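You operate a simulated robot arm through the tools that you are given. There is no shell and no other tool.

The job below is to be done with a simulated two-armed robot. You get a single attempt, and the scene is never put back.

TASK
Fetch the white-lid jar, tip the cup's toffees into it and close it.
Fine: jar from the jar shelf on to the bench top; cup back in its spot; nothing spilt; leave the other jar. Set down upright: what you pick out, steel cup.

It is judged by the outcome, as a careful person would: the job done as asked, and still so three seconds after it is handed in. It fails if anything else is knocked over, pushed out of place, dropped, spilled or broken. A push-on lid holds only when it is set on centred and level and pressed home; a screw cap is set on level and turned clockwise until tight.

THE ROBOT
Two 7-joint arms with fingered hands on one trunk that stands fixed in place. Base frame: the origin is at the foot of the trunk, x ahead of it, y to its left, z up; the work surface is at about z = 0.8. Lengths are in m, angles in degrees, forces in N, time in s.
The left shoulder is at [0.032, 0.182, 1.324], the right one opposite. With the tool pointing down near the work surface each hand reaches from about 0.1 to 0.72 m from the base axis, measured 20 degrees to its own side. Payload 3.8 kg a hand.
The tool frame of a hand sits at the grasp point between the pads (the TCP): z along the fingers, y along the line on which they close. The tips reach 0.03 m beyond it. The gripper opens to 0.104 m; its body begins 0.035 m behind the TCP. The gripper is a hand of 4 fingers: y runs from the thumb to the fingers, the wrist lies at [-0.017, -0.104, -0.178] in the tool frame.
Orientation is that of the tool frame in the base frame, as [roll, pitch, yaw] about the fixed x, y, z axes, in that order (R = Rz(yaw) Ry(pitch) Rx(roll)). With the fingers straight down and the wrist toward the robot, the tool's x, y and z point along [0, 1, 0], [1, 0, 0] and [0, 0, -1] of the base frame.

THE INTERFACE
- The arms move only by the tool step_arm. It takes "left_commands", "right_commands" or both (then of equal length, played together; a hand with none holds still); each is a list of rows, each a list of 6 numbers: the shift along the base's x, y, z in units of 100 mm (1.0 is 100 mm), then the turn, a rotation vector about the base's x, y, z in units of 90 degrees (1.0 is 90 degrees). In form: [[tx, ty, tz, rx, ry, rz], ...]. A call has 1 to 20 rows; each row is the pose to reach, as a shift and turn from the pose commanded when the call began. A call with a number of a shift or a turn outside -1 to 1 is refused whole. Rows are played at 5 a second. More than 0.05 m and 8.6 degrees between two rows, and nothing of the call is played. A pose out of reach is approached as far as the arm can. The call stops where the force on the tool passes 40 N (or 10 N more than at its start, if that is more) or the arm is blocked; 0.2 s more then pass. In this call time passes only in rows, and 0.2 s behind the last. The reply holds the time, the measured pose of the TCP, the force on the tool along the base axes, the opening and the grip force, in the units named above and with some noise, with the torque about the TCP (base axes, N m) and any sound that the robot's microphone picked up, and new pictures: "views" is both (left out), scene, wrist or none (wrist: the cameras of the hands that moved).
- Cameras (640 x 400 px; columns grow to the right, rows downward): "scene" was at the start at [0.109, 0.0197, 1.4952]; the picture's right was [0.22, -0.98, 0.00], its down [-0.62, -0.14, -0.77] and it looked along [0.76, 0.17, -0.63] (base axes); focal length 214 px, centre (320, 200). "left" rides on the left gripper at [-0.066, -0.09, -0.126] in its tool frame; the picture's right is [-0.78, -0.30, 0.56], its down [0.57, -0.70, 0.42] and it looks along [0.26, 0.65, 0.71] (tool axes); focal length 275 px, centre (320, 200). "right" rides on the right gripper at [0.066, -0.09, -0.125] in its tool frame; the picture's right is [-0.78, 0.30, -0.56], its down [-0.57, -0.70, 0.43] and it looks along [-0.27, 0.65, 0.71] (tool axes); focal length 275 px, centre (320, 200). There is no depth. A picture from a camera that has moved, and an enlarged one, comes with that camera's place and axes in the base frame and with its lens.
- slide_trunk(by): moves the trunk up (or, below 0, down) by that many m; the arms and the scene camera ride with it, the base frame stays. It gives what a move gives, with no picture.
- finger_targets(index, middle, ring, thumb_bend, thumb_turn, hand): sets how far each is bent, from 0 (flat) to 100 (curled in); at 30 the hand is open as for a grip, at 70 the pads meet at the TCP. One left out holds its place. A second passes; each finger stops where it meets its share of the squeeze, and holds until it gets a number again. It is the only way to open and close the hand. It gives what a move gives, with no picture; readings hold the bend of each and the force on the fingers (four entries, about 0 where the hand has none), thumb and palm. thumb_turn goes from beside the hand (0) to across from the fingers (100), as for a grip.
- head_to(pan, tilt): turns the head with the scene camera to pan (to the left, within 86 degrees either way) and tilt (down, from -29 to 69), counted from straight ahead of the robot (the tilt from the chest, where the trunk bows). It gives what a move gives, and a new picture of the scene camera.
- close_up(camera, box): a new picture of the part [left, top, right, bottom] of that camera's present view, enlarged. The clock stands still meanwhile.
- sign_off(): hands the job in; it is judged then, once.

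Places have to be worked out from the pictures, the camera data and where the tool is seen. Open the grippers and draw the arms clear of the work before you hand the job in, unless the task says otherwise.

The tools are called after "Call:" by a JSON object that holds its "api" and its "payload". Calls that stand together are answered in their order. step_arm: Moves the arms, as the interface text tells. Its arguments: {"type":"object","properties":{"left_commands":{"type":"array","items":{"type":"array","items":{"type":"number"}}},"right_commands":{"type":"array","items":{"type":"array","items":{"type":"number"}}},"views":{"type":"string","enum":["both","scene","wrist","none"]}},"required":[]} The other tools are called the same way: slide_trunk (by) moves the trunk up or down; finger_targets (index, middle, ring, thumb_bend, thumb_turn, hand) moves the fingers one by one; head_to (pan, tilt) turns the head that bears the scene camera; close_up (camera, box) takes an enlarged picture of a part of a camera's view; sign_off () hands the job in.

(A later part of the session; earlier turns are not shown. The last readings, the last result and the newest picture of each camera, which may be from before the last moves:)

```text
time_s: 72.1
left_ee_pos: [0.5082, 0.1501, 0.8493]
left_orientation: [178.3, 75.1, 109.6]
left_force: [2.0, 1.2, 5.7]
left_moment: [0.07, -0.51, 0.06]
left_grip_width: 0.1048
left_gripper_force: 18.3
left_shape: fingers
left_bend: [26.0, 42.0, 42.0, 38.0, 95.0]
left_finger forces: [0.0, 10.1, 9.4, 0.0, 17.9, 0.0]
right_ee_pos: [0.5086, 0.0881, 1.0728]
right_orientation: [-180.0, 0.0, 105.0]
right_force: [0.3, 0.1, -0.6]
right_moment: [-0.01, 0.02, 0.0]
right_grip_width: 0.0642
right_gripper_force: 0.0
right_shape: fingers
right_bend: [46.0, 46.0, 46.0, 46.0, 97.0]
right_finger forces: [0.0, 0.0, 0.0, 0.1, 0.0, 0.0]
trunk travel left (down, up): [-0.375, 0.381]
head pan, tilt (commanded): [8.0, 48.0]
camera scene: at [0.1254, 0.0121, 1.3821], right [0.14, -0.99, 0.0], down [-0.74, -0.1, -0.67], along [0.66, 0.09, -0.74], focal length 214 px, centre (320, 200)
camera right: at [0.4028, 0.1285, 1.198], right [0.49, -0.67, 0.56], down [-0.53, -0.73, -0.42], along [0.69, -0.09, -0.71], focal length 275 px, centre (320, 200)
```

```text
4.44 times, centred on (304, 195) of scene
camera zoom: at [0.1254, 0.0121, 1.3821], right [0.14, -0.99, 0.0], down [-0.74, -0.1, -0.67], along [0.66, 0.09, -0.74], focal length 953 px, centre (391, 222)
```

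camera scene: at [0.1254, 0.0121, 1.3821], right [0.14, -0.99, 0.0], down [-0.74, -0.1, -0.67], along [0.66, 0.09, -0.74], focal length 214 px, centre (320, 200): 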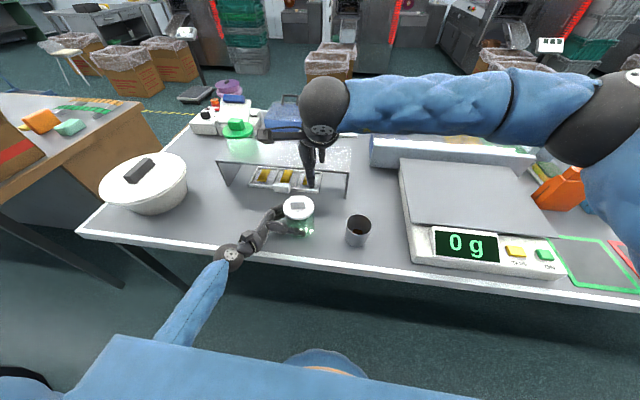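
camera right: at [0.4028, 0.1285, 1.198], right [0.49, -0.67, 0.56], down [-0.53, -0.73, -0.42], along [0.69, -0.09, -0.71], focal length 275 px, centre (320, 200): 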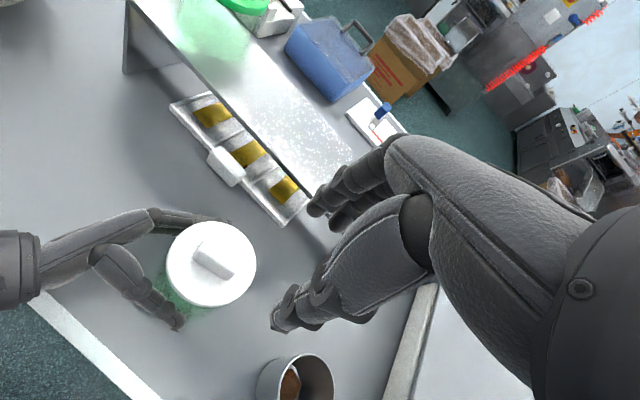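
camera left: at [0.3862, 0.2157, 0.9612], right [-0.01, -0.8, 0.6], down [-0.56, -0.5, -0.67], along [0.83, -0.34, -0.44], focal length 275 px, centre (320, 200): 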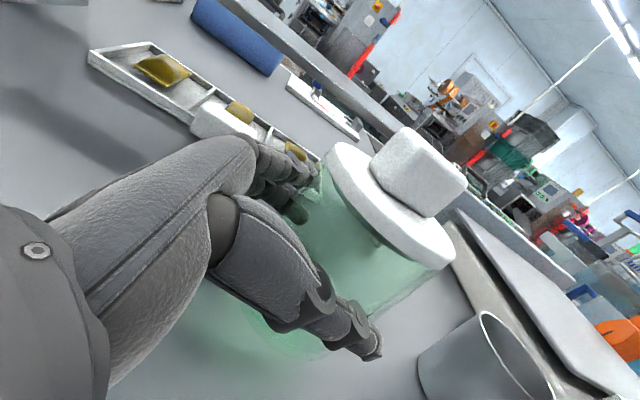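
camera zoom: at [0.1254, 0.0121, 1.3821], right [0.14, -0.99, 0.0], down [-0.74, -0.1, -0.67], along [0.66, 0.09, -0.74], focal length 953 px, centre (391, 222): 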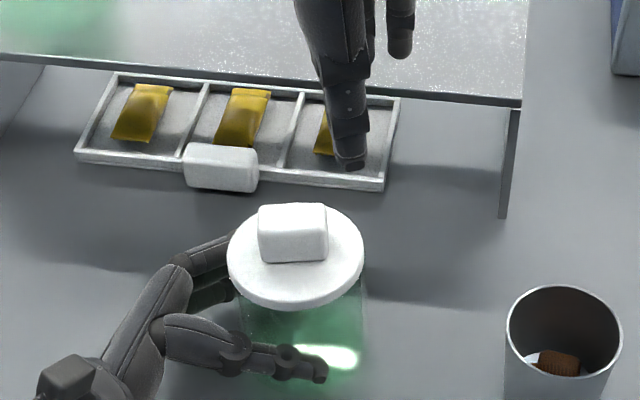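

The knob's centre works out to about (0.519, 0.131) with yaw near 12°. I'll move over it and descend to just above, then check alignment.

Call:
{"api": "step_arm", "payload": {"right_commands": [[0.03, 0.14, -0.1, 0, 0, -0.01], [0.06, 0.28, -0.3, 0, 0, -0.02], [0.1, 0.43, -0.6, 0, 0, -0.033], [0.1, 0.43, -0.9, 0, 0, -0.033], [0.1, 0.43, -1.0, 0, 0, -0.033], [0.1, 0.43, -1.0, 0, 0, -0.033]], "views": "both"}}

Call:
{"api": "close_up", "payload": {"camera": "right", "box": [160, 180, 400, 330]}}

Call:
{"api": "close_up", "payload": {"camera": "scene", "box": [248, 150, 376, 230]}}

```text
time_s: 73.5
left_ee_pos: [0.5086, 0.1489, 0.8497]
left_orientation: [179.1, 75.1, 110.5]
left_force: [1.1, 0.3, 6.0]
left_moment: [0.04, -0.54, 0.1]
left_grip_width: 0.1048
left_gripper_force: 19.1
left_shape: fingers
left_bend: [26.0, 42.0, 42.0, 38.0, 95.0]
left_finger forces: [0.0, 10.2, 9.6, 0.0, 17.8, 0.0]
right_ee_pos: [0.5185, 0.1315, 0.9722]
right_orientation: [-180.0, 0.1, 102.1]
right_force: [-0.3, -0.6, -0.1]
right_moment: [0.03, -0.02, 0.0]
right_grip_width: 0.0645
right_gripper_force: 0.1
right_shape: fingers
right_bend: [46.0, 46.0, 46.0, 46.0, 97.0]
right_finger forces: [0.1, 0.1, 0.1, 0.1, 0.1, 0.0]
trunk travel left (down, up): [-0.375, 0.381]
head pan, tilt (commanded): [8.0, 48.0]
camera scene: at [0.1253, 0.0121, 1.3821], right [0.14, -0.99, 0.0], down [-0.74, -0.1, -0.67], along [0.66, 0.09, -0.74], focal length 214 px, centre (320, 200)
camera right: at [0.4153, 0.1776, 1.0981], right [0.45, -0.7, 0.56], down [-0.57, -0.71, -0.42], along [0.69, -0.12, -0.71], focal length 275 px, centre (320, 200)
```

scene: 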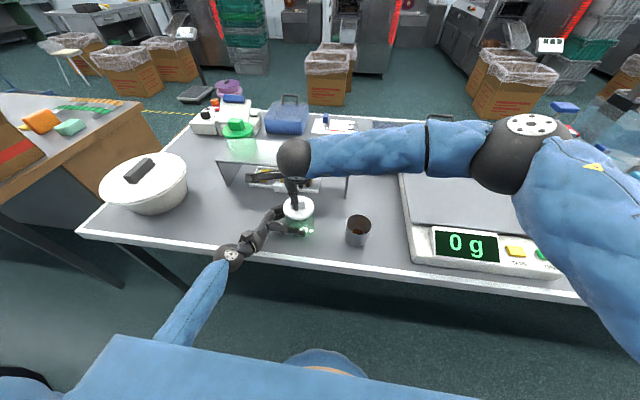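
right: 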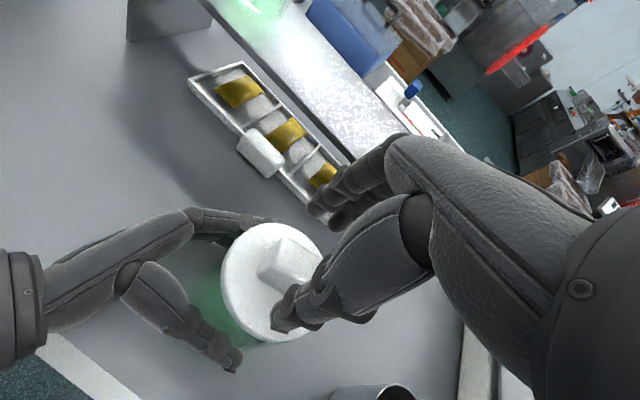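

```text
2.67 times, centred on (280, 255) of right
camera zoom: at [0.4153, 0.1776, 1.0981], right [0.45, -0.7, 0.56], down [-0.57, -0.71, -0.42], along [0.69, -0.12, -0.71], focal length 734 px, centre (427, 53)
```

zoom: 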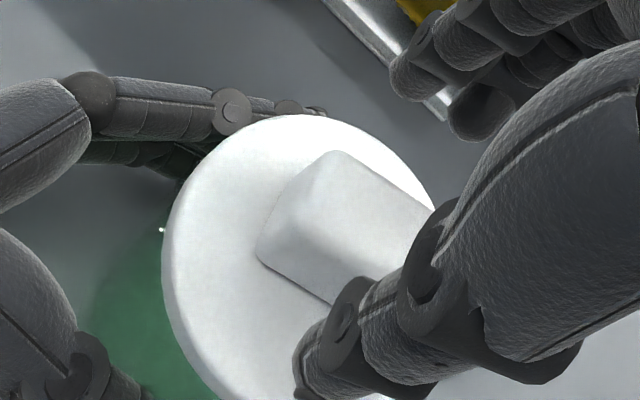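

```text
5.00 times, centred on (312, 190) of scene
camera zoom: at [0.1253, 0.0121, 1.3821], right [0.14, -0.99, 0.0], down [-0.74, -0.1, -0.67], along [0.66, 0.09, -0.74], focal length 1072 px, centre (360, 250)
```

zoom: 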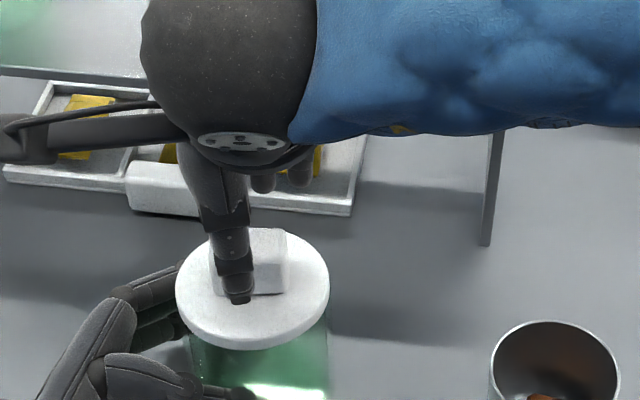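

The thumb is on the near side and the fingers on the far side of the knob, both clear. I'll descend about 36 mm so the fingertips sit just above the lid plate.

Call:
{"api": "step_arm", "payload": {"right_commands": [[0.0, 0.0, -0.12, 0, 0, 0], [0.0, 0.0, -0.24, 0, 0, 0], [0.0, 0.0, -0.32, 0, 0, 0], [0.0, 0.0, -0.36, 0, 0, 0], [0.0, 0.0, -0.36, 0, 0, 0]], "views": "both"}}

Call:
{"api": "close_up", "payload": {"camera": "right", "box": [200, 150, 440, 300]}}

Call:
{"api": "close_up", "payload": {"camera": "scene", "box": [256, 165, 352, 225]}}

Call:
{"api": "close_up", "payload": {"camera": "left", "box": [260, 80, 500, 280]}}

```text
time_s: 74.7
left_ee_pos: [0.5065, 0.1495, 0.8507]
left_orientation: [178.3, 74.9, 109.6]
left_force: [3.6, 1.7, 2.7]
left_moment: [0.13, -0.63, 0.14]
left_grip_width: 0.1047
left_gripper_force: 19.6
left_shape: fingers
left_bend: [26.0, 42.0, 42.0, 38.0, 95.0]
left_finger forces: [0.0, 11.0, 10.5, 0.0, 17.5, 0.0]
right_ee_pos: [0.5201, 0.1312, 0.9389]
right_orientation: [179.8, -0.1, 102.0]
right_force: [-0.5, -2.6, 16.5]
right_moment: [-0.11, -0.32, -0.06]
right_grip_width: 0.0656
right_gripper_force: 8.3
right_shape: fingers
right_bend: [46.0, 45.0, 46.0, 45.0, 97.0]
right_finger forces: [0.1, 12.5, 0.0, 0.0, 3.7, 0.1]
trunk travel left (down, up): [-0.375, 0.381]
head pan, tilt (commanded): [8.0, 48.0]
camera scene: at [0.1242, 0.0116, 1.3824], right [0.14, -0.99, 0.0], down [-0.74, -0.1, -0.67], along [0.66, 0.09, -0.74], focal length 214 px, centre (320, 200)
camera right: at [0.4156, 0.1771, 1.0635], right [0.45, -0.7, 0.56], down [-0.57, -0.71, -0.43], along [0.69, -0.12, -0.71], focal length 275 px, centre (320, 200)
```

scene: 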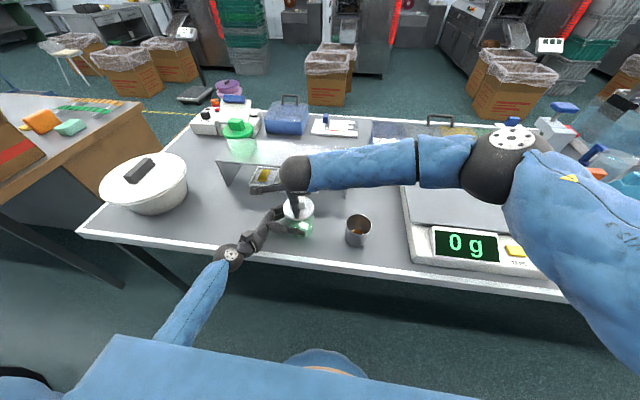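
right: 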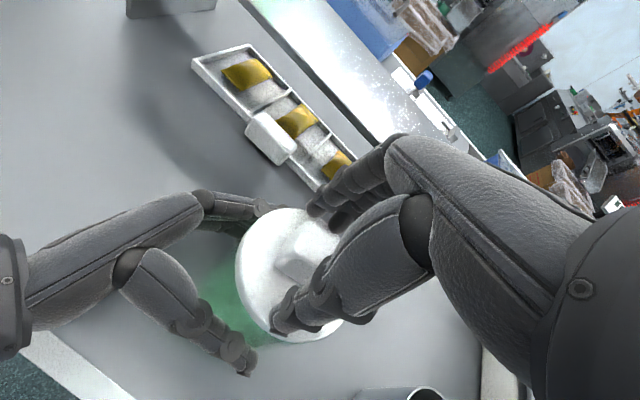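

```text
2.67 times, centred on (320, 225) of right
camera zoom: at [0.4156, 0.1771, 1.0635], right [0.45, -0.7, 0.56], down [-0.57, -0.71, -0.43], along [0.69, -0.12, -0.71], focal length 734 px, centre (320, 133)
```

zoom: 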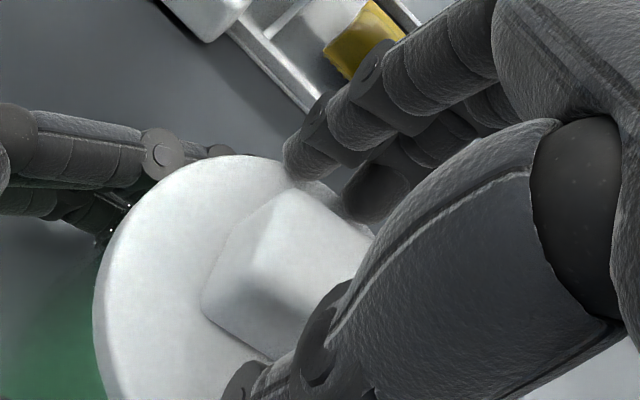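

```text
6.67 times, centred on (304, 195) of scene
camera zoom: at [0.1242, 0.0116, 1.3824], right [0.14, -0.99, 0.0], down [-0.74, -0.1, -0.67], along [0.66, 0.09, -0.74], focal length 1430 px, centre (427, 233)
```

zoom: 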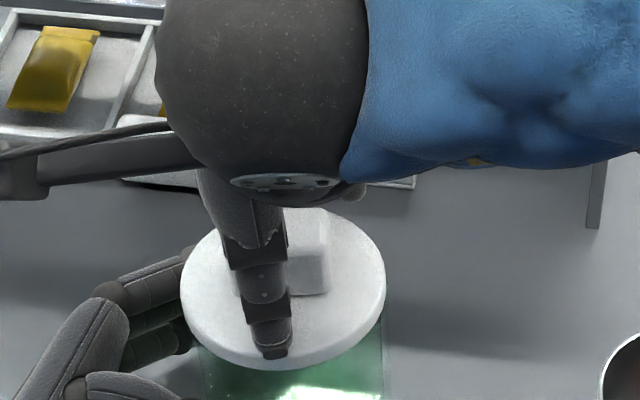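

```text
2.00 times, centred on (380, 180) of left
camera zoom: at [0.3846, 0.2153, 0.946], right [-0.01, -0.8, 0.6], down [-0.55, -0.5, -0.67], along [0.83, -0.34, -0.44], focal length 551 px, centre (200, 240)
```

zoom: 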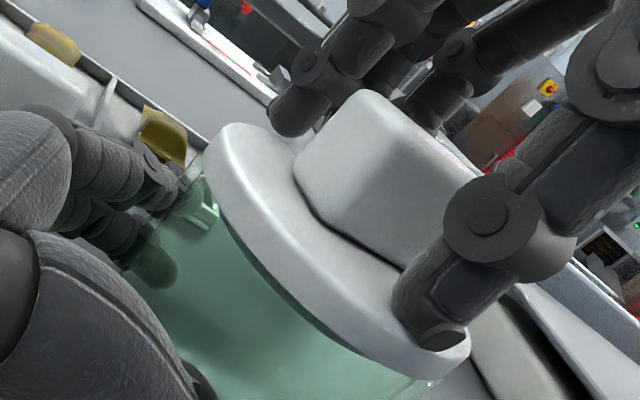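

The fingertips have touched the lid plate (16 N up), with the knob between thumb and fingers. I'll raise 4 mm and close on the knob.

Call:
{"api": "step_arm", "payload": {"right_commands": [[0.0, 0.0, 0.06, 0, 0, 0], [0.0, 0.0, 0.06, 0, 0, 0]], "views": "none"}}

Call:
{"api": "finger_targets", "payload": {"hand": "right", "index": 66, "middle": 66, "ring": 66, "thumb_bend": 66}}

Call:
{"api": "close_up", "payload": {"camera": "left", "box": [260, 80, 500, 280]}}

```text
time_s: 75.3
left_ee_pos: [0.5084, 0.1488, 0.8486]
left_orientation: [178.9, 75.1, 110.2]
left_force: [1.7, 0.5, 6.3]
left_moment: [0.01, -0.5, 0.09]
left_grip_width: 0.1047
left_gripper_force: 18.1
left_shape: fingers
left_bend: [26.0, 42.0, 42.0, 38.0, 95.0]
left_finger forces: [0.0, 10.1, 8.6, 0.0, 17.6, 0.0]
right_ee_pos: [0.5191, 0.131, 0.9429]
right_orientation: [-179.7, -0.1, 102.1]
right_force: [0.1, 0.5, 0.8]
right_moment: [-0.02, 0.02, -0.01]
right_grip_width: 0.0641
right_gripper_force: 0.1
right_shape: fingers
right_bend: [46.0, 46.0, 46.0, 46.0, 97.0]
right_finger forces: [0.0, 0.0, 0.0, 0.1, 0.0, 0.1]
trunk travel left (down, up): [-0.375, 0.381]
head pan, tilt (commanded): [8.0, 48.0]
```

```text
time_s: 76.3
left_ee_pos: [0.5077, 0.1499, 0.851]
left_orientation: [179.2, 75.1, 110.5]
left_force: [0.6, 1.8, 6.4]
left_moment: [0.02, -0.44, 0.06]
left_grip_width: 0.1046
left_gripper_force: 18.7
left_shape: fingers
left_bend: [26.0, 42.0, 42.0, 38.0, 95.0]
left_finger forces: [0.0, 9.8, 8.4, 0.0, 17.4, 0.1]
right_ee_pos: [0.5194, 0.1299, 0.9431]
right_orientation: [-180.0, 0.0, 102.0]
right_force: [0.1, 0.0, 0.8]
right_moment: [-0.06, -0.03, -0.04]
right_grip_width: 0.0256
right_gripper_force: 5.9
right_shape: fingers
right_bend: [62.0, 63.0, 66.0, 61.0, 96.0]
right_finger forces: [3.2, 2.5, 0.1, 0.0, 5.7, 0.0]
trunk travel left (down, up): [-0.375, 0.381]
head pan, tilt (commanded): [8.0, 48.0]
heard: snap
```

```text
2.00 times, centred on (380, 180) of left
camera zoom: at [0.3853, 0.2156, 0.9457], right [-0.01, -0.8, 0.6], down [-0.55, -0.5, -0.67], along [0.83, -0.34, -0.44], focal length 551 px, centre (200, 240)
```

zoom: 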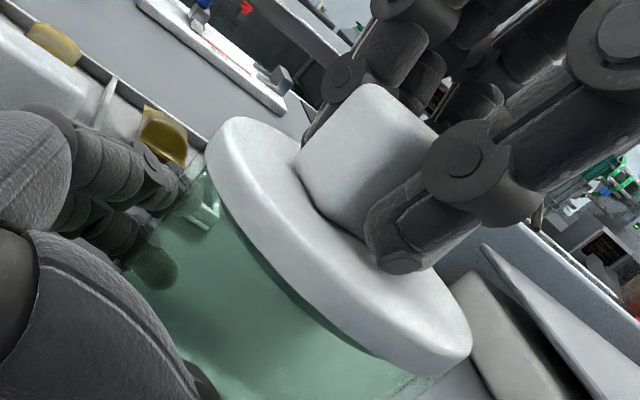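

I heard a snap as the fingers closed, probably the lid's catch. I'll look closely at the lid seam before pulling.

Call:
{"api": "close_up", "payload": {"camera": "left", "box": [300, 120, 440, 260]}}

Call:
{"api": "close_up", "payload": {"camera": "scene", "box": [264, 180, 344, 230]}}

Call:
{"api": "close_up", "payload": {"camera": "right", "box": [200, 180, 360, 340]}}

```text
2.86 times, centred on (370, 190) of left
camera zoom: at [0.3853, 0.2156, 0.9457], right [-0.01, -0.8, 0.6], down [-0.55, -0.5, -0.67], along [0.83, -0.34, -0.44], focal length 786 px, centre (177, 229)
```

zoom: 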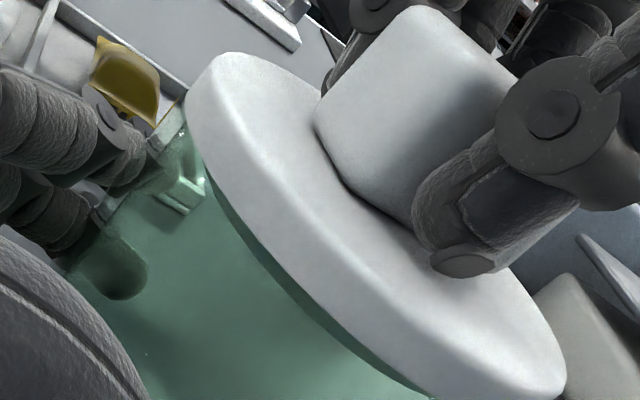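

```text
8.00 times, centred on (304, 205) of scene
camera zoom: at [0.1253, 0.0121, 1.3821], right [0.14, -0.99, 0.0], down [-0.74, -0.1, -0.67], along [0.66, 0.09, -0.74], focal length 1716 px, centre (448, 160)
```

zoom: 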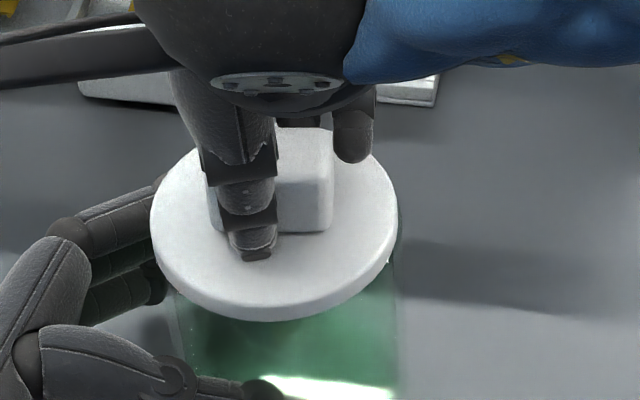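

```text
2.50 times, centred on (280, 260) of right
camera zoom: at [0.4159, 0.1771, 1.068], right [0.45, -0.7, 0.56], down [-0.57, -0.71, -0.42], along [0.69, -0.12, -0.71], focal length 688 px, centre (420, 50)
```

zoom: 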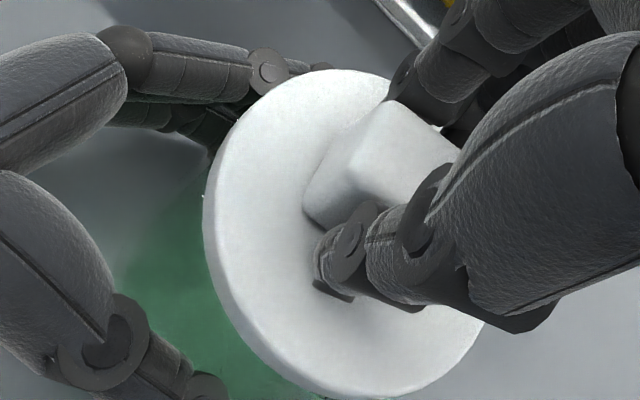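

The lid looks like a push-on type that has just popped loose from the rim. I'll lift it slowly by 15 mm and check.

Call:
{"api": "step_arm", "payload": {"right_commands": [[0.0, 0.0, 0.03, 0, 0, 0], [0.0, 0.0, 0.07, 0, 0, 0], [0.0, 0.0, 0.11, 0, 0, 0], [0.0, 0.0, 0.15, 0, 0, 0]], "views": "none"}}

Call:
{"api": "close_up", "payload": {"camera": "left", "box": [260, 80, 500, 280]}}

Call:
{"api": "close_up", "payload": {"camera": "scene", "box": [256, 165, 352, 225]}}

```text
time_s: 77.3
left_ee_pos: [0.5077, 0.1498, 0.85]
left_orientation: [179.0, 75.1, 110.4]
left_force: [0.7, 1.1, 6.6]
left_moment: [0.09, -0.5, 0.03]
left_grip_width: 0.1046
left_gripper_force: 18.4
left_shape: fingers
left_bend: [26.0, 42.0, 42.0, 38.0, 95.0]
left_finger forces: [0.0, 9.9, 8.6, 0.0, 17.3, 0.0]
right_ee_pos: [0.5193, 0.1318, 0.9578]
right_orientation: [-179.9, 0.1, 102.0]
right_force: [0.1, -0.1, -1.0]
right_moment: [0.0, 0.01, 0.01]
right_grip_width: 0.0257
right_gripper_force: 5.5
right_shape: fingers
right_bend: [62.0, 63.0, 66.0, 61.0, 96.0]
right_finger forces: [3.2, 2.5, 0.0, 0.1, 5.7, 0.1]
trunk travel left (down, up): [-0.375, 0.381]
head pan, tilt (commanded): [8.0, 48.0]
```

```text
2.00 times, centred on (380, 180) of left
camera zoom: at [0.3852, 0.2156, 0.9457], right [-0.01, -0.8, 0.6], down [-0.55, -0.5, -0.67], along [0.83, -0.34, -0.44], focal length 551 px, centre (200, 240)
```

zoom: 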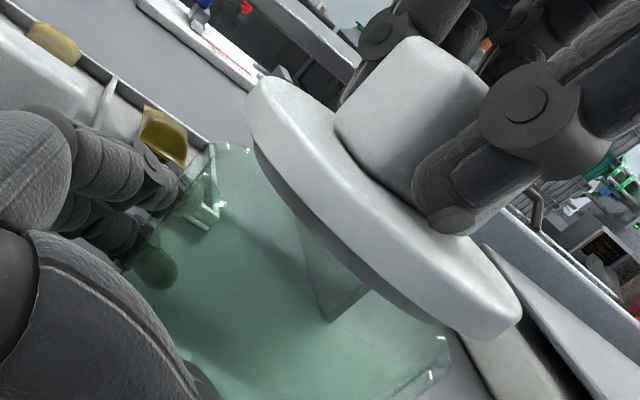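

```text
6.67 times, centred on (304, 195) of scene
camera zoom: at [0.1252, 0.0121, 1.3821], right [0.14, -0.99, 0.0], down [-0.74, -0.1, -0.67], along [0.66, 0.09, -0.74], focal length 1430 px, centre (427, 233)
```

zoom: 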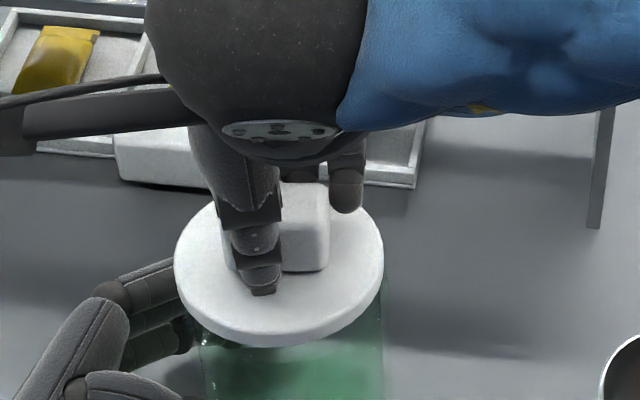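

The lid came off cleanly and level. It's a push-on lid with a plug. I'll raise it and carry it over to a clear spot on the bench near (0.64, -0.11), behind-right of the cup and clear of shelf and scale.

Call:
{"api": "step_arm", "payload": {"right_commands": [[0.0, 0.0, 0.2, 0, 0, 0], [0.0, 0.0, 0.45, 0, 0, 0], [0.0, 0.0, 0.7, 0, 0, 0], [0.1, -0.25, 0.8, 0, 0, 0], [0.2, -0.5, 0.8, 0, 0, 0], [0.3, -0.75, 0.8, 0, 0, 0], [0.4, -1.0, 0.8, 0, 0, 0]], "views": "none"}}

Call:
{"api": "step_arm", "payload": {"right_commands": [[0.15, -0.25, 0.0, 0, 0, 0], [0.3, -0.5, 0.0, 0, 0, 0], [0.45, -0.75, 0.0, 0, 0, 0], [0.6, -1.0, 0.0, 0, 0, 0]], "views": "none"}}

Call:
{"api": "step_arm", "payload": {"right_commands": [[0.1, -0.2, -0.1, 0, 0, 0], [0.2, -0.4, -0.3, 0, 0, 0], [0.2, -0.4, -0.5, 0, 0, 0], [0.2, -0.4, -0.5, 0, 0, 0]], "views": "both"}}

```text
time_s: 78.9
left_ee_pos: [0.5079, 0.1495, 0.8493]
left_orientation: [178.8, 75.0, 110.1]
left_force: [0.8, 1.8, 6.5]
left_moment: [0.03, -0.49, 0.04]
left_grip_width: 0.1048
left_gripper_force: 17.9
left_shape: fingers
left_bend: [26.0, 42.0, 42.0, 38.0, 95.0]
left_finger forces: [0.0, 9.6, 8.6, 0.0, 17.4, 0.0]
right_ee_pos: [0.5577, 0.0303, 1.0373]
right_orientation: [179.9, 0.0, 102.0]
right_force: [0.1, 0.0, -0.1]
right_moment: [0.0, -0.02, 0.03]
right_grip_width: 0.0257
right_gripper_force: 5.5
right_shape: fingers
right_bend: [62.0, 63.0, 66.0, 61.0, 96.0]
right_finger forces: [3.1, 2.5, 0.0, 0.0, 5.6, 0.1]
trunk travel left (down, up): [-0.375, 0.381]
head pan, tilt (commanded): [8.0, 48.0]
```

```text
time_s: 79.9
left_ee_pos: [0.5073, 0.1489, 0.8488]
left_orientation: [178.8, 75.0, 110.1]
left_force: [-0.2, 1.2, 6.7]
left_moment: [0.03, -0.45, 0.08]
left_grip_width: 0.1045
left_gripper_force: 17.5
left_shape: fingers
left_bend: [26.0, 42.0, 42.0, 38.0, 95.0]
left_finger forces: [0.0, 9.6, 8.5, 0.0, 17.5, 0.0]
right_ee_pos: [0.6181, -0.0707, 1.0373]
right_orientation: [-180.0, 0.0, 102.1]
right_force: [-0.3, 0.2, -0.4]
right_moment: [0.03, 0.01, 0.02]
right_grip_width: 0.0255
right_gripper_force: 5.0
right_shape: fingers
right_bend: [62.0, 63.0, 66.0, 61.0, 96.0]
right_finger forces: [3.1, 2.6, 0.0, 0.0, 5.5, 0.0]
trunk travel left (down, up): [-0.375, 0.381]
head pan, tilt (commanded): [8.0, 48.0]
```

```text
time_s: 80.9
left_ee_pos: [0.5073, 0.1501, 0.8486]
left_orientation: [179.1, 75.0, 110.4]
left_force: [-0.4, 1.6, 6.1]
left_moment: [0.03, -0.49, 0.08]
left_grip_width: 0.1047
left_gripper_force: 17.5
left_shape: fingers
left_bend: [26.0, 42.0, 42.0, 38.0, 95.0]
left_finger forces: [0.0, 9.5, 8.5, 0.0, 17.5, 0.1]
right_ee_pos: [0.6387, -0.1104, 0.9888]
right_orientation: [-180.0, 0.1, 102.2]
right_force: [-0.1, 0.2, 0.2]
right_moment: [0.0, -0.02, 0.0]
right_grip_width: 0.0257
right_gripper_force: 6.1
right_shape: fingers
right_bend: [62.0, 63.0, 66.0, 61.0, 96.0]
right_finger forces: [3.1, 2.5, 0.0, 0.0, 5.5, 0.0]
trunk travel left (down, up): [-0.375, 0.381]
head pan, tilt (commanded): [8.0, 48.0]
camera scene: at [0.1253, 0.0119, 1.3821], right [0.14, -0.99, 0.0], down [-0.74, -0.1, -0.67], along [0.66, 0.09, -0.74], focal length 214 px, centre (320, 200)
camera right: at [0.5351, -0.0637, 1.1135], right [0.45, -0.7, 0.56], down [-0.57, -0.71, -0.42], along [0.69, -0.12, -0.71], focal length 275 px, centre (320, 200)
```

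scene: 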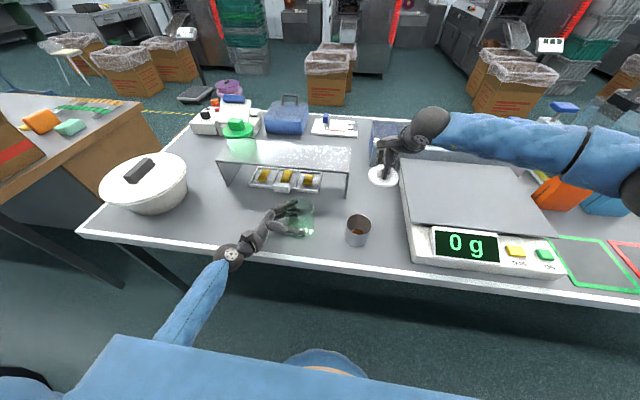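
right: 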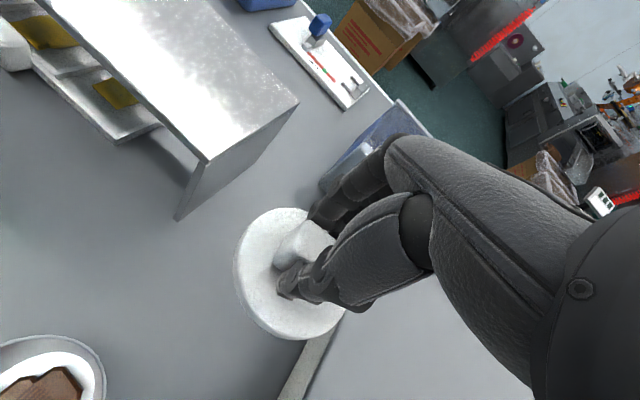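

The spot below is clear, with about 4 cm to the scale and to the shelf side. I'll lower the lid there, slowing near the bench.

Call:
{"api": "step_arm", "payload": {"right_commands": [[0.0, 0.03, -0.25, 0, 0, 0], [0.0, 0.07, -0.5, 0, 0, 0], [0.0, 0.08, -0.8, 0, 0, 0], [0.0, 0.08, -1.0, 0, 0, 0]], "views": "none"}}

Call:
{"api": "step_arm", "payload": {"right_commands": [[0.0, 0.0, -0.08, 0, 0, 0], [0.0, 0.0, -0.14, 0, 0, 0], [0.0, 0.0, -0.18, 0, 0, 0], [0.0, 0.0, -0.22, 0, 0, 0]], "views": "both"}}

```text
time_s: 81.9
left_ee_pos: [0.5088, 0.1482, 0.8482]
left_orientation: [178.7, 75.0, 110.1]
left_force: [0.6, 1.3, 5.4]
left_moment: [0.08, -0.47, 0.05]
left_grip_width: 0.1047
left_gripper_force: 17.8
left_shape: fingers
left_bend: [26.0, 42.0, 42.0, 38.0, 94.0]
left_finger forces: [0.0, 9.4, 8.6, 0.0, 17.4, 0.0]
right_ee_pos: [0.6384, -0.101, 0.8865]
right_orientation: [179.9, 0.0, 102.2]
right_force: [0.1, -0.5, -0.5]
right_moment: [0.06, 0.02, 0.0]
right_grip_width: 0.0256
right_gripper_force: 5.8
right_shape: fingers
right_bend: [62.0, 63.0, 66.0, 61.0, 96.0]
right_finger forces: [3.1, 2.4, 0.0, 0.0, 5.6, 0.0]
trunk travel left (down, up): [-0.375, 0.381]
head pan, tilt (commanded): [8.0, 48.0]
```

```text
time_s: 82.9
left_ee_pos: [0.5085, 0.15, 0.8495]
left_orientation: [178.8, 75.0, 110.2]
left_force: [0.5, 0.3, 6.4]
left_moment: [0.01, -0.43, 0.08]
left_grip_width: 0.1046
left_gripper_force: 17.2
left_shape: fingers
left_bend: [26.0, 42.0, 42.0, 38.0, 94.0]
left_finger forces: [0.0, 9.5, 8.5, 0.1, 17.5, 0.1]
right_ee_pos: [0.6391, -0.1014, 0.8656]
right_orientation: [180.0, 0.1, 102.0]
right_force: [0.2, 0.1, -0.6]
right_moment: [0.05, -0.02, -0.03]
right_grip_width: 0.0256
right_gripper_force: 5.6
right_shape: fingers
right_bend: [62.0, 63.0, 66.0, 61.0, 96.0]
right_finger forces: [3.1, 2.3, 0.0, 0.0, 5.6, 0.0]
trunk travel left (down, up): [-0.375, 0.381]
head pan, tilt (commanded): [8.0, 48.0]
camera scene: at [0.1253, 0.012, 1.3821], right [0.14, -0.99, 0.0], down [-0.74, -0.1, -0.67], along [0.66, 0.09, -0.74], focal length 214 px, centre (320, 200)
camera right: at [0.5356, -0.0552, 0.9905], right [0.45, -0.7, 0.56], down [-0.57, -0.71, -0.42], along [0.69, -0.12, -0.71], focal length 275 px, centre (320, 200)
```

scene: 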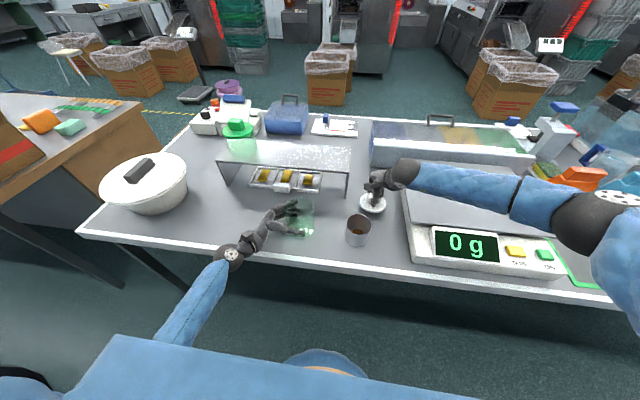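
right: 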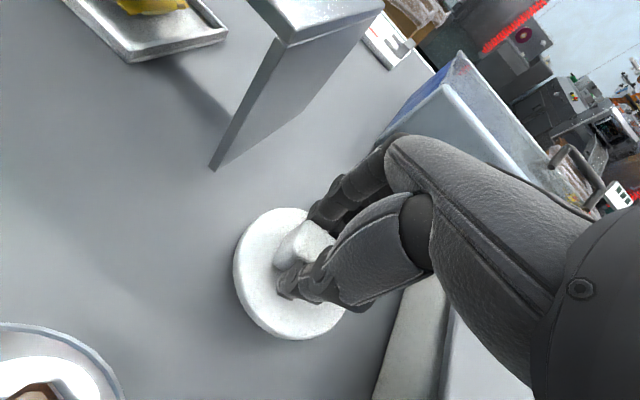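

Almost down; no contact yet. A few more millimetres.

Call:
{"api": "step_arm", "payload": {"right_commands": [[0.0, 0.0, -0.02, 0, 0, 0], [0.0, 0.0, -0.04, 0, 0, 0]], "views": "none"}}

Call:
{"api": "step_arm", "payload": {"right_commands": [[0.0, 0.0, -0.02, 0, 0, 0], [0.0, 0.0, -0.04, 0, 0, 0]], "views": "wrist"}}

```text
time_s: 83.5
left_ee_pos: [0.5081, 0.1492, 0.85]
left_orientation: [178.8, 75.0, 110.2]
left_force: [1.3, 1.1, 5.9]
left_moment: [0.0, -0.45, 0.02]
left_grip_width: 0.1045
left_gripper_force: 17.7
left_shape: fingers
left_bend: [26.0, 42.0, 42.0, 38.0, 94.0]
left_finger forces: [0.0, 9.5, 8.5, 0.1, 17.4, 0.0]
right_ee_pos: [0.6393, -0.1012, 0.8605]
right_orientation: [180.0, 0.0, 102.0]
right_force: [-0.8, -0.6, -0.7]
right_moment: [0.0, 0.01, 0.01]
right_grip_width: 0.0254
right_gripper_force: 5.4
right_shape: fingers
right_bend: [62.0, 63.0, 66.0, 61.0, 96.0]
right_finger forces: [3.1, 2.4, 0.0, 0.0, 5.6, 0.0]
trunk travel left (down, up): [-0.375, 0.381]
head pan, tilt (commanded): [8.0, 48.0]
```

```text
time_s: 84.1
left_ee_pos: [0.5086, 0.1501, 0.8494]
left_orientation: [178.9, 75.0, 110.1]
left_force: [1.8, 0.6, 5.6]
left_moment: [0.03, -0.46, 0.03]
left_grip_width: 0.1043
left_gripper_force: 17.5
left_shape: fingers
left_bend: [26.0, 42.0, 42.0, 38.0, 94.0]
left_finger forces: [0.0, 9.6, 8.5, 0.0, 17.4, 0.1]
right_ee_pos: [0.639, -0.102, 0.8572]
right_orientation: [-180.0, 0.0, 102.0]
right_force: [-0.5, -0.5, 0.4]
right_moment: [0.03, 0.01, 0.0]
right_grip_width: 0.0256
right_gripper_force: 5.8
right_shape: fingers
right_bend: [62.0, 63.0, 66.0, 61.0, 96.0]
right_finger forces: [3.1, 2.4, 0.0, 0.1, 5.5, 0.0]
trunk travel left (down, up): [-0.375, 0.381]
head pan, tilt (commanded): [8.0, 48.0]
camera right: at [0.5355, -0.0552, 0.9824], right [0.45, -0.7, 0.56], down [-0.57, -0.71, -0.42], along [0.69, -0.12, -0.71], focal length 275 px, centre (320, 200)
```

right: 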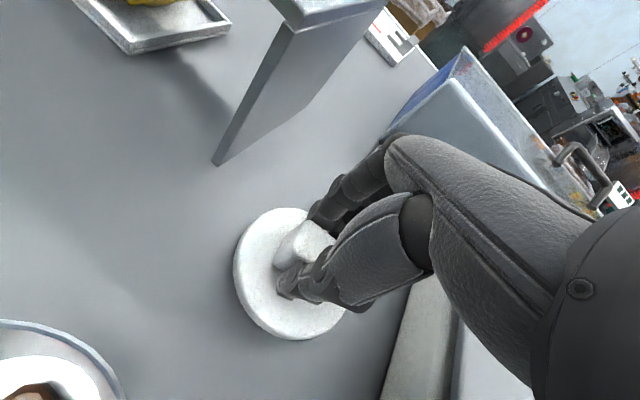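

Call:
{"api": "step_arm", "payload": {"right_commands": [[0.0, 0.0, -0.015, 0, 0, 0], [0.0, 0.0, -0.03, 0, 0, 0]], "views": "none"}}

```text
time_s: 84.7
left_ee_pos: [0.509, 0.1489, 0.8483]
left_orientation: [178.7, 75.0, 110.1]
left_force: [0.5, 1.1, 7.0]
left_moment: [0.04, -0.47, 0.06]
left_grip_width: 0.1046
left_gripper_force: 17.8
left_shape: fingers
left_bend: [26.0, 42.0, 42.0, 38.0, 94.0]
left_finger forces: [0.0, 9.5, 8.5, 0.0, 17.5, 0.0]
right_ee_pos: [0.6387, -0.102, 0.8537]
right_orientation: [-179.9, -0.1, 102.1]
right_force: [0.1, 0.5, -0.7]
right_moment: [-0.01, 0.02, 0.0]
right_grip_width: 0.0257
right_gripper_force: 5.5
right_shape: fingers
right_bend: [62.0, 63.0, 66.0, 61.0, 96.0]
right_finger forces: [3.2, 2.4, 0.0, 0.0, 5.6, 0.1]
trunk travel left (down, up): [-0.375, 0.381]
head pan, tilt (commanded): [8.0, 48.0]
```

Still hanging free; continuing in small steps.

Call:
{"api": "step_arm", "payload": {"right_commands": [[0.0, 0.0, -0.015, 0, 0, 0], [0.0, 0.0, -0.03, 0, 0, 0]], "views": "none"}}

Call:
{"api": "close_up", "payload": {"camera": "scene", "box": [340, 170, 420, 220]}}

```text
time_s: 85.3
left_ee_pos: [0.508, 0.1498, 0.8497]
left_orientation: [178.6, 75.0, 110.1]
left_force: [0.4, 1.3, 6.3]
left_moment: [0.06, -0.44, 0.01]
left_grip_width: 0.1047
left_gripper_force: 17.3
left_shape: fingers
left_bend: [26.0, 42.0, 42.0, 38.0, 95.0]
left_finger forces: [0.0, 9.6, 8.6, 0.0, 17.2, 0.0]
right_ee_pos: [0.6382, -0.1009, 0.8518]
right_orientation: [-180.0, -0.1, 102.1]
right_force: [-0.4, 1.2, -0.2]
right_moment: [0.02, 0.0, 0.02]
right_grip_width: 0.0253
right_gripper_force: 5.4
right_shape: fingers
right_bend: [62.0, 63.0, 66.0, 61.0, 96.0]
right_finger forces: [3.0, 2.6, 0.1, 0.0, 5.8, 0.0]
trunk travel left (down, up): [-0.375, 0.381]
head pan, tilt (commanded): [8.0, 48.0]
```

```text
8.00 times, centred on (380, 195) of scene
camera zoom: at [0.1252, 0.012, 1.3821], right [0.14, -0.99, 0.0], down [-0.74, -0.1, -0.67], along [0.66, 0.09, -0.74], focal length 1716 px, centre (-160, 240)
```

zoom: 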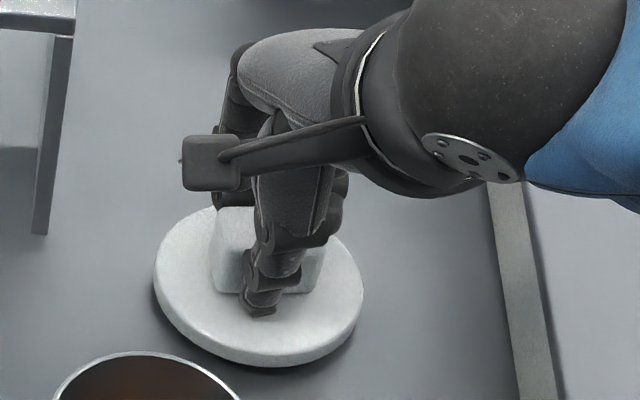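

The lid now looks essentially on the bench, with only a thin shadow. One more millimetre, watching the force.

Call:
{"api": "step_arm", "payload": {"right_commands": [[0.0, 0.0, -0.01, 0, 0, 0], [0.0, 0.0, -0.02, 0, 0, 0]], "views": "none"}}

```text
time_s: 85.9
left_ee_pos: [0.509, 0.1493, 0.8488]
left_orientation: [178.8, 75.0, 110.2]
left_force: [1.2, 1.4, 4.8]
left_moment: [0.02, -0.47, 0.03]
left_grip_width: 0.1045
left_gripper_force: 17.1
left_shape: fingers
left_bend: [26.0, 42.0, 42.0, 39.0, 95.0]
left_finger forces: [0.0, 9.5, 8.7, 0.0, 16.9, 0.0]
right_ee_pos: [0.6379, -0.1011, 0.8506]
right_orientation: [180.0, -0.1, 102.1]
right_force: [0.6, 0.9, 2.9]
right_moment: [0.01, 0.01, 0.0]
right_grip_width: 0.0256
right_gripper_force: 6.0
right_shape: fingers
right_bend: [62.0, 64.0, 66.0, 61.0, 96.0]
right_finger forces: [3.1, 2.7, 0.1, 0.0, 6.1, 0.0]
trunk travel left (down, up): [-0.375, 0.381]
head pan, tilt (commanded): [8.0, 48.0]
```

The lid is down (2.9 N contact). I'll open the fingers to release the knob and rise straight up.

Call:
{"api": "finger_targets", "payload": {"hand": "right", "index": 46, "middle": 46, "ring": 46, "thumb_bend": 46}}

Call:
{"api": "step_arm", "payload": {"right_commands": [[0.0, 0.0, 0.15, 0, 0, 0], [0.0, 0.0, 0.4, 0, 0, 0], [0.0, 0.0, 0.7, 0, 0, 0], [0.0, 0.0, 1.0, 0, 0, 0]], "views": "both"}}

Call:
{"api": "close_up", "payload": {"camera": "scene", "box": [232, 170, 424, 260]}}

```text
time_s: 86.9
left_ee_pos: [0.5082, 0.1497, 0.8495]
left_orientation: [179.0, 75.0, 110.3]
left_force: [2.3, 1.7, 5.2]
left_moment: [0.04, -0.45, 0.05]
left_grip_width: 0.1045
left_gripper_force: 17.6
left_shape: fingers
left_bend: [26.0, 42.0, 42.0, 39.0, 95.0]
left_finger forces: [0.1, 9.7, 8.8, 0.1, 16.8, 0.0]
right_ee_pos: [0.6383, -0.1005, 0.8502]
right_orientation: [-180.0, 0.0, 102.1]
right_force: [-0.2, 0.5, 3.6]
right_moment: [-0.03, -0.13, -0.02]
right_grip_width: 0.0638
right_gripper_force: 1.9
right_shape: fingers
right_bend: [46.0, 47.0, 46.0, 46.0, 97.0]
right_finger forces: [0.0, 3.4, 0.0, 0.0, 0.0, 0.1]
trunk travel left (down, up): [-0.375, 0.381]
head pan, tilt (commanded): [8.0, 48.0]
```

```text
time_s: 87.9
left_ee_pos: [0.5078, 0.1497, 0.8488]
left_orientation: [178.8, 75.0, 110.1]
left_force: [-0.2, 0.8, 6.8]
left_moment: [0.03, -0.4, 0.05]
left_grip_width: 0.1047
left_gripper_force: 17.3
left_shape: fingers
left_bend: [26.0, 42.0, 42.0, 38.0, 94.0]
left_finger forces: [0.0, 9.4, 8.5, 0.0, 17.4, 0.0]
right_ee_pos: [0.6379, -0.1014, 0.9497]
right_orientation: [-179.9, 0.0, 102.0]
right_force: [0.8, -0.2, 0.0]
right_moment: [-0.04, -0.01, 0.03]
right_grip_width: 0.0637
right_gripper_force: 0.1
right_shape: fingers
right_bend: [46.0, 46.0, 46.0, 46.0, 97.0]
right_finger forces: [0.0, 0.0, 0.0, 0.0, 0.0, 0.0]
trunk travel left (down, up): [-0.375, 0.381]
head pan, tilt (commanded): [8.0, 48.0]
camera scene: at [0.1252, 0.012, 1.3821], right [0.14, -0.99, 0.0], down [-0.74, -0.1, -0.67], along [0.66, 0.09, -0.74], focal length 214 px, centre (320, 200)
camera right: at [0.5353, -0.0551, 1.0742], right [0.45, -0.7, 0.56], down [-0.57, -0.71, -0.42], along [0.69, -0.12, -0.71], focal length 275 px, centre (320, 200)
```

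scene: 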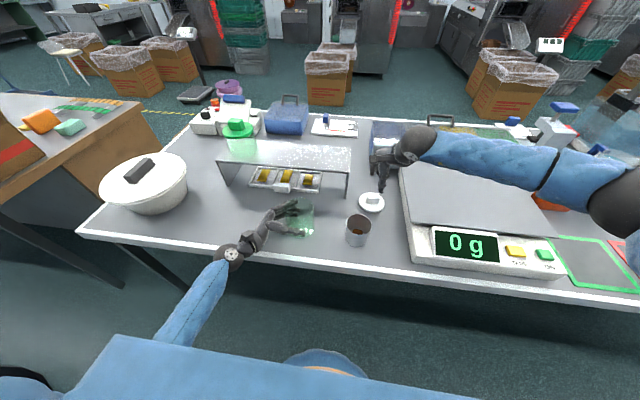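
right: 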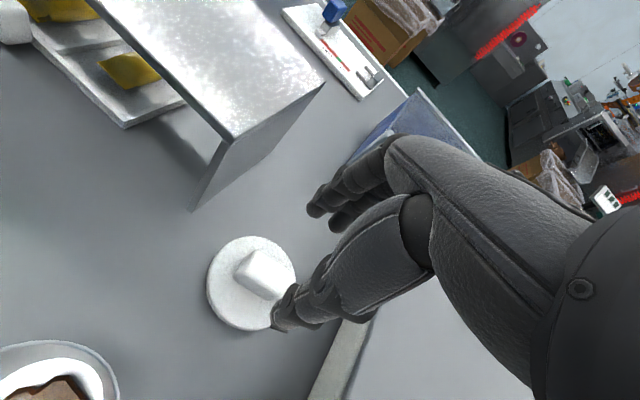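

```text
3.33 times, centred on (328, 215) of scene
camera zoom: at [0.1252, 0.012, 1.3821], right [0.14, -0.99, 0.0], down [-0.74, -0.1, -0.67], along [0.66, 0.09, -0.74], focal length 715 px, centre (293, 150)
```

zoom: 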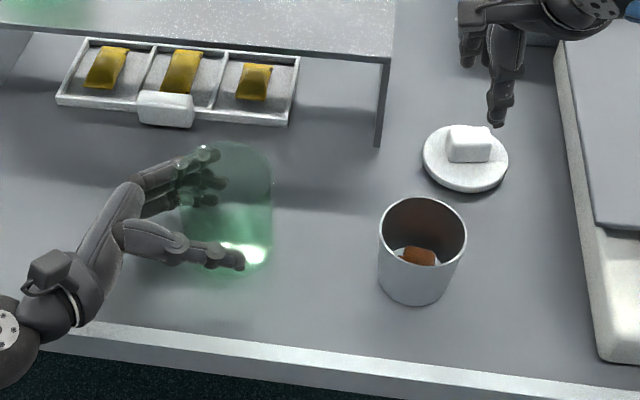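

The lid rests level on the bench, the jar is open and held, and the cup is untouched at (0.497, -0.048). I'll lift the right hand and pull it back, then turn it to a side-grasp orientation for the cup, mirrored from the left.

Call:
{"api": "step_arm", "payload": {"right_commands": [[-0.1, 0.0, 0.3, 0, 0, 0], [-0.35, 0.0, 0.6, 0, 0, 0], [-0.6, 0.0, 0.9, 0, 0, 0], [-0.85, 0.0, 1.0, 0, 0, 0], [-1.0, 0.0, 1.0, 0, 0, 0]], "views": "none"}}

Call:
{"api": "finger_targets", "payload": {"hand": "right", "index": 28, "middle": 28, "ring": 28, "thumb_bend": 28}}

Call:
{"api": "step_arm", "payload": {"right_commands": [[-0.05, 0.0, 0.03, 0.0746, -0.0118, -0.0323], [-0.1, 0.0, 0.06, 0.1492, -0.0236, -0.0645], [-0.15, 0.0, 0.09, 0.2238, -0.0355, -0.0968], [-0.2, 0.0, 0.12, 0.2984, -0.0473, -0.129], [-0.25, 0.0, 0.15, 0.373, -0.0591, -0.1613], [-0.3, 0.0, 0.18, 0.4476, -0.0709, -0.1935], [-0.35, 0.0, 0.21, 0.5221, -0.0827, -0.2258], [-0.4, 0.0, 0.24, 0.5967, -0.0945, -0.258], [-0.45, 0.0, 0.27, 0.6713, -0.1064, -0.2903], [-0.5, 0.0, 0.3, 0.7459, -0.1182, -0.3225], [-0.5, 0.0, 0.3, 0.8205, -0.13, -0.3548], [-0.5, 0.0, 0.3, 0.8951, -0.1418, -0.387], [-0.5, 0.0, 0.3, 0.8951, -0.1418, -0.387]], "views": "both"}}

```text
time_s: 89.1
left_ee_pos: [0.5082, 0.1493, 0.8495]
left_orientation: [178.7, 75.0, 110.1]
left_force: [0.6, 1.3, 5.4]
left_moment: [0.04, -0.44, 0.04]
left_grip_width: 0.1045
left_gripper_force: 18.0
left_shape: fingers
left_bend: [26.0, 42.0, 42.0, 39.0, 94.0]
left_finger forces: [0.0, 9.3, 8.8, 0.1, 17.0, 0.0]
right_ee_pos: [0.538, -0.1013, 1.0485]
right_orientation: [179.9, 0.0, 102.0]
right_force: [0.3, -1.2, -0.7]
right_moment: [-0.01, 0.01, 0.02]
right_grip_width: 0.0635
right_gripper_force: 0.1
right_shape: fingers
right_bend: [46.0, 46.0, 46.0, 46.0, 97.0]
right_finger forces: [0.0, 0.0, 0.0, 0.0, 0.0, 0.1]
trunk travel left (down, up): [-0.375, 0.381]
head pan, tilt (commanded): [8.0, 48.0]
```

```text
time_s: 90.1
left_ee_pos: [0.509, 0.1486, 0.8498]
left_orientation: [178.9, 75.1, 110.3]
left_force: [0.5, 1.0, 4.6]
left_moment: [0.07, -0.4, 0.06]
left_grip_width: 0.1045
left_gripper_force: 17.6
left_shape: fingers
left_bend: [26.0, 42.0, 42.0, 39.0, 94.0]
left_finger forces: [0.0, 9.3, 8.8, 0.1, 17.1, 0.0]
right_ee_pos: [0.5386, -0.1013, 1.049]
right_orientation: [-180.0, 0.0, 102.0]
right_force: [0.5, 0.1, -0.3]
right_moment: [-0.02, 0.02, 0.0]
right_grip_width: 0.1089
right_gripper_force: 0.0
right_shape: fingers
right_bend: [28.0, 28.0, 28.0, 28.0, 97.0]
right_finger forces: [0.1, 0.0, 0.0, 0.0, 0.1, 0.1]
trunk travel left (down, up): [-0.375, 0.381]
head pan, tilt (commanded): [8.0, 48.0]
```

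```text
time_s: 92.9
left_ee_pos: [0.5084, 0.1504, 0.8501]
left_orientation: [178.8, 75.0, 110.0]
left_force: [0.8, 0.9, 5.7]
left_moment: [0.04, -0.44, 0.08]
left_grip_width: 0.1048
left_gripper_force: 17.2
left_shape: fingers
left_bend: [26.0, 42.0, 42.0, 39.0, 94.0]
left_finger forces: [0.0, 9.6, 8.8, 0.0, 17.2, 0.1]
right_ee_pos: [0.4892, -0.102, 1.0795]
right_orientation: [179.2, -80.0, 60.8]
right_force: [-0.5, -0.1, -0.4]
right_moment: [-0.01, 0.03, 0.01]
right_grip_width: 0.1088
right_gripper_force: 0.2
right_shape: fingers
right_bend: [28.0, 28.0, 28.0, 28.0, 97.0]
right_finger forces: [0.0, 0.0, 0.0, 0.0, 0.0, 0.0]
trunk travel left (down, up): [-0.375, 0.381]
head pan, tilt (commanded): [8.0, 48.0]
camera scene: at [0.1251, 0.012, 1.3821], right [0.14, -0.99, 0.0], down [-0.74, -0.1, -0.67], along [0.66, 0.09, -0.74], focal length 214 px, centre (320, 200)
camera right: at [0.3527, -0.1535, 1.1655], right [-0.08, -0.74, -0.67], down [-0.45, 0.63, -0.64], along [0.89, 0.24, -0.38], focal length 275 px, centre (320, 200)
```

scene: 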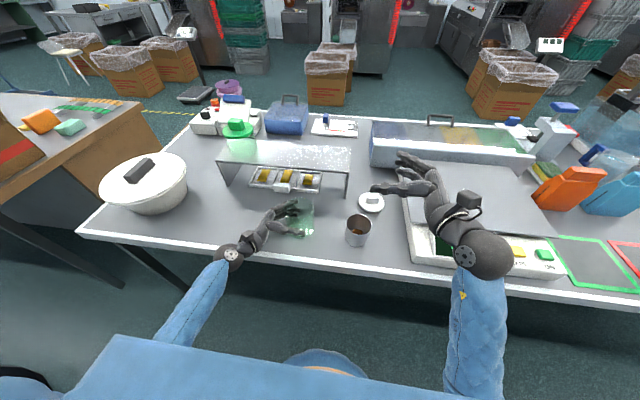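
right: 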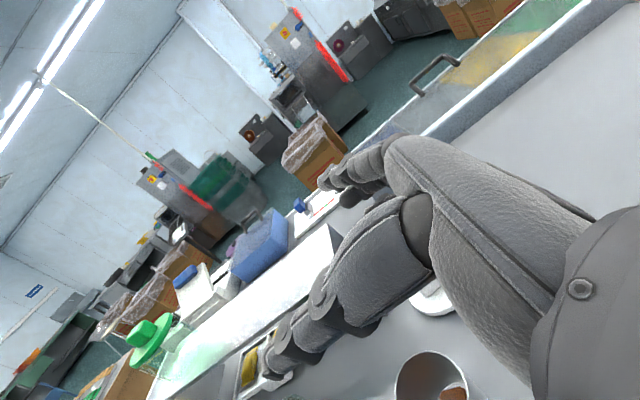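

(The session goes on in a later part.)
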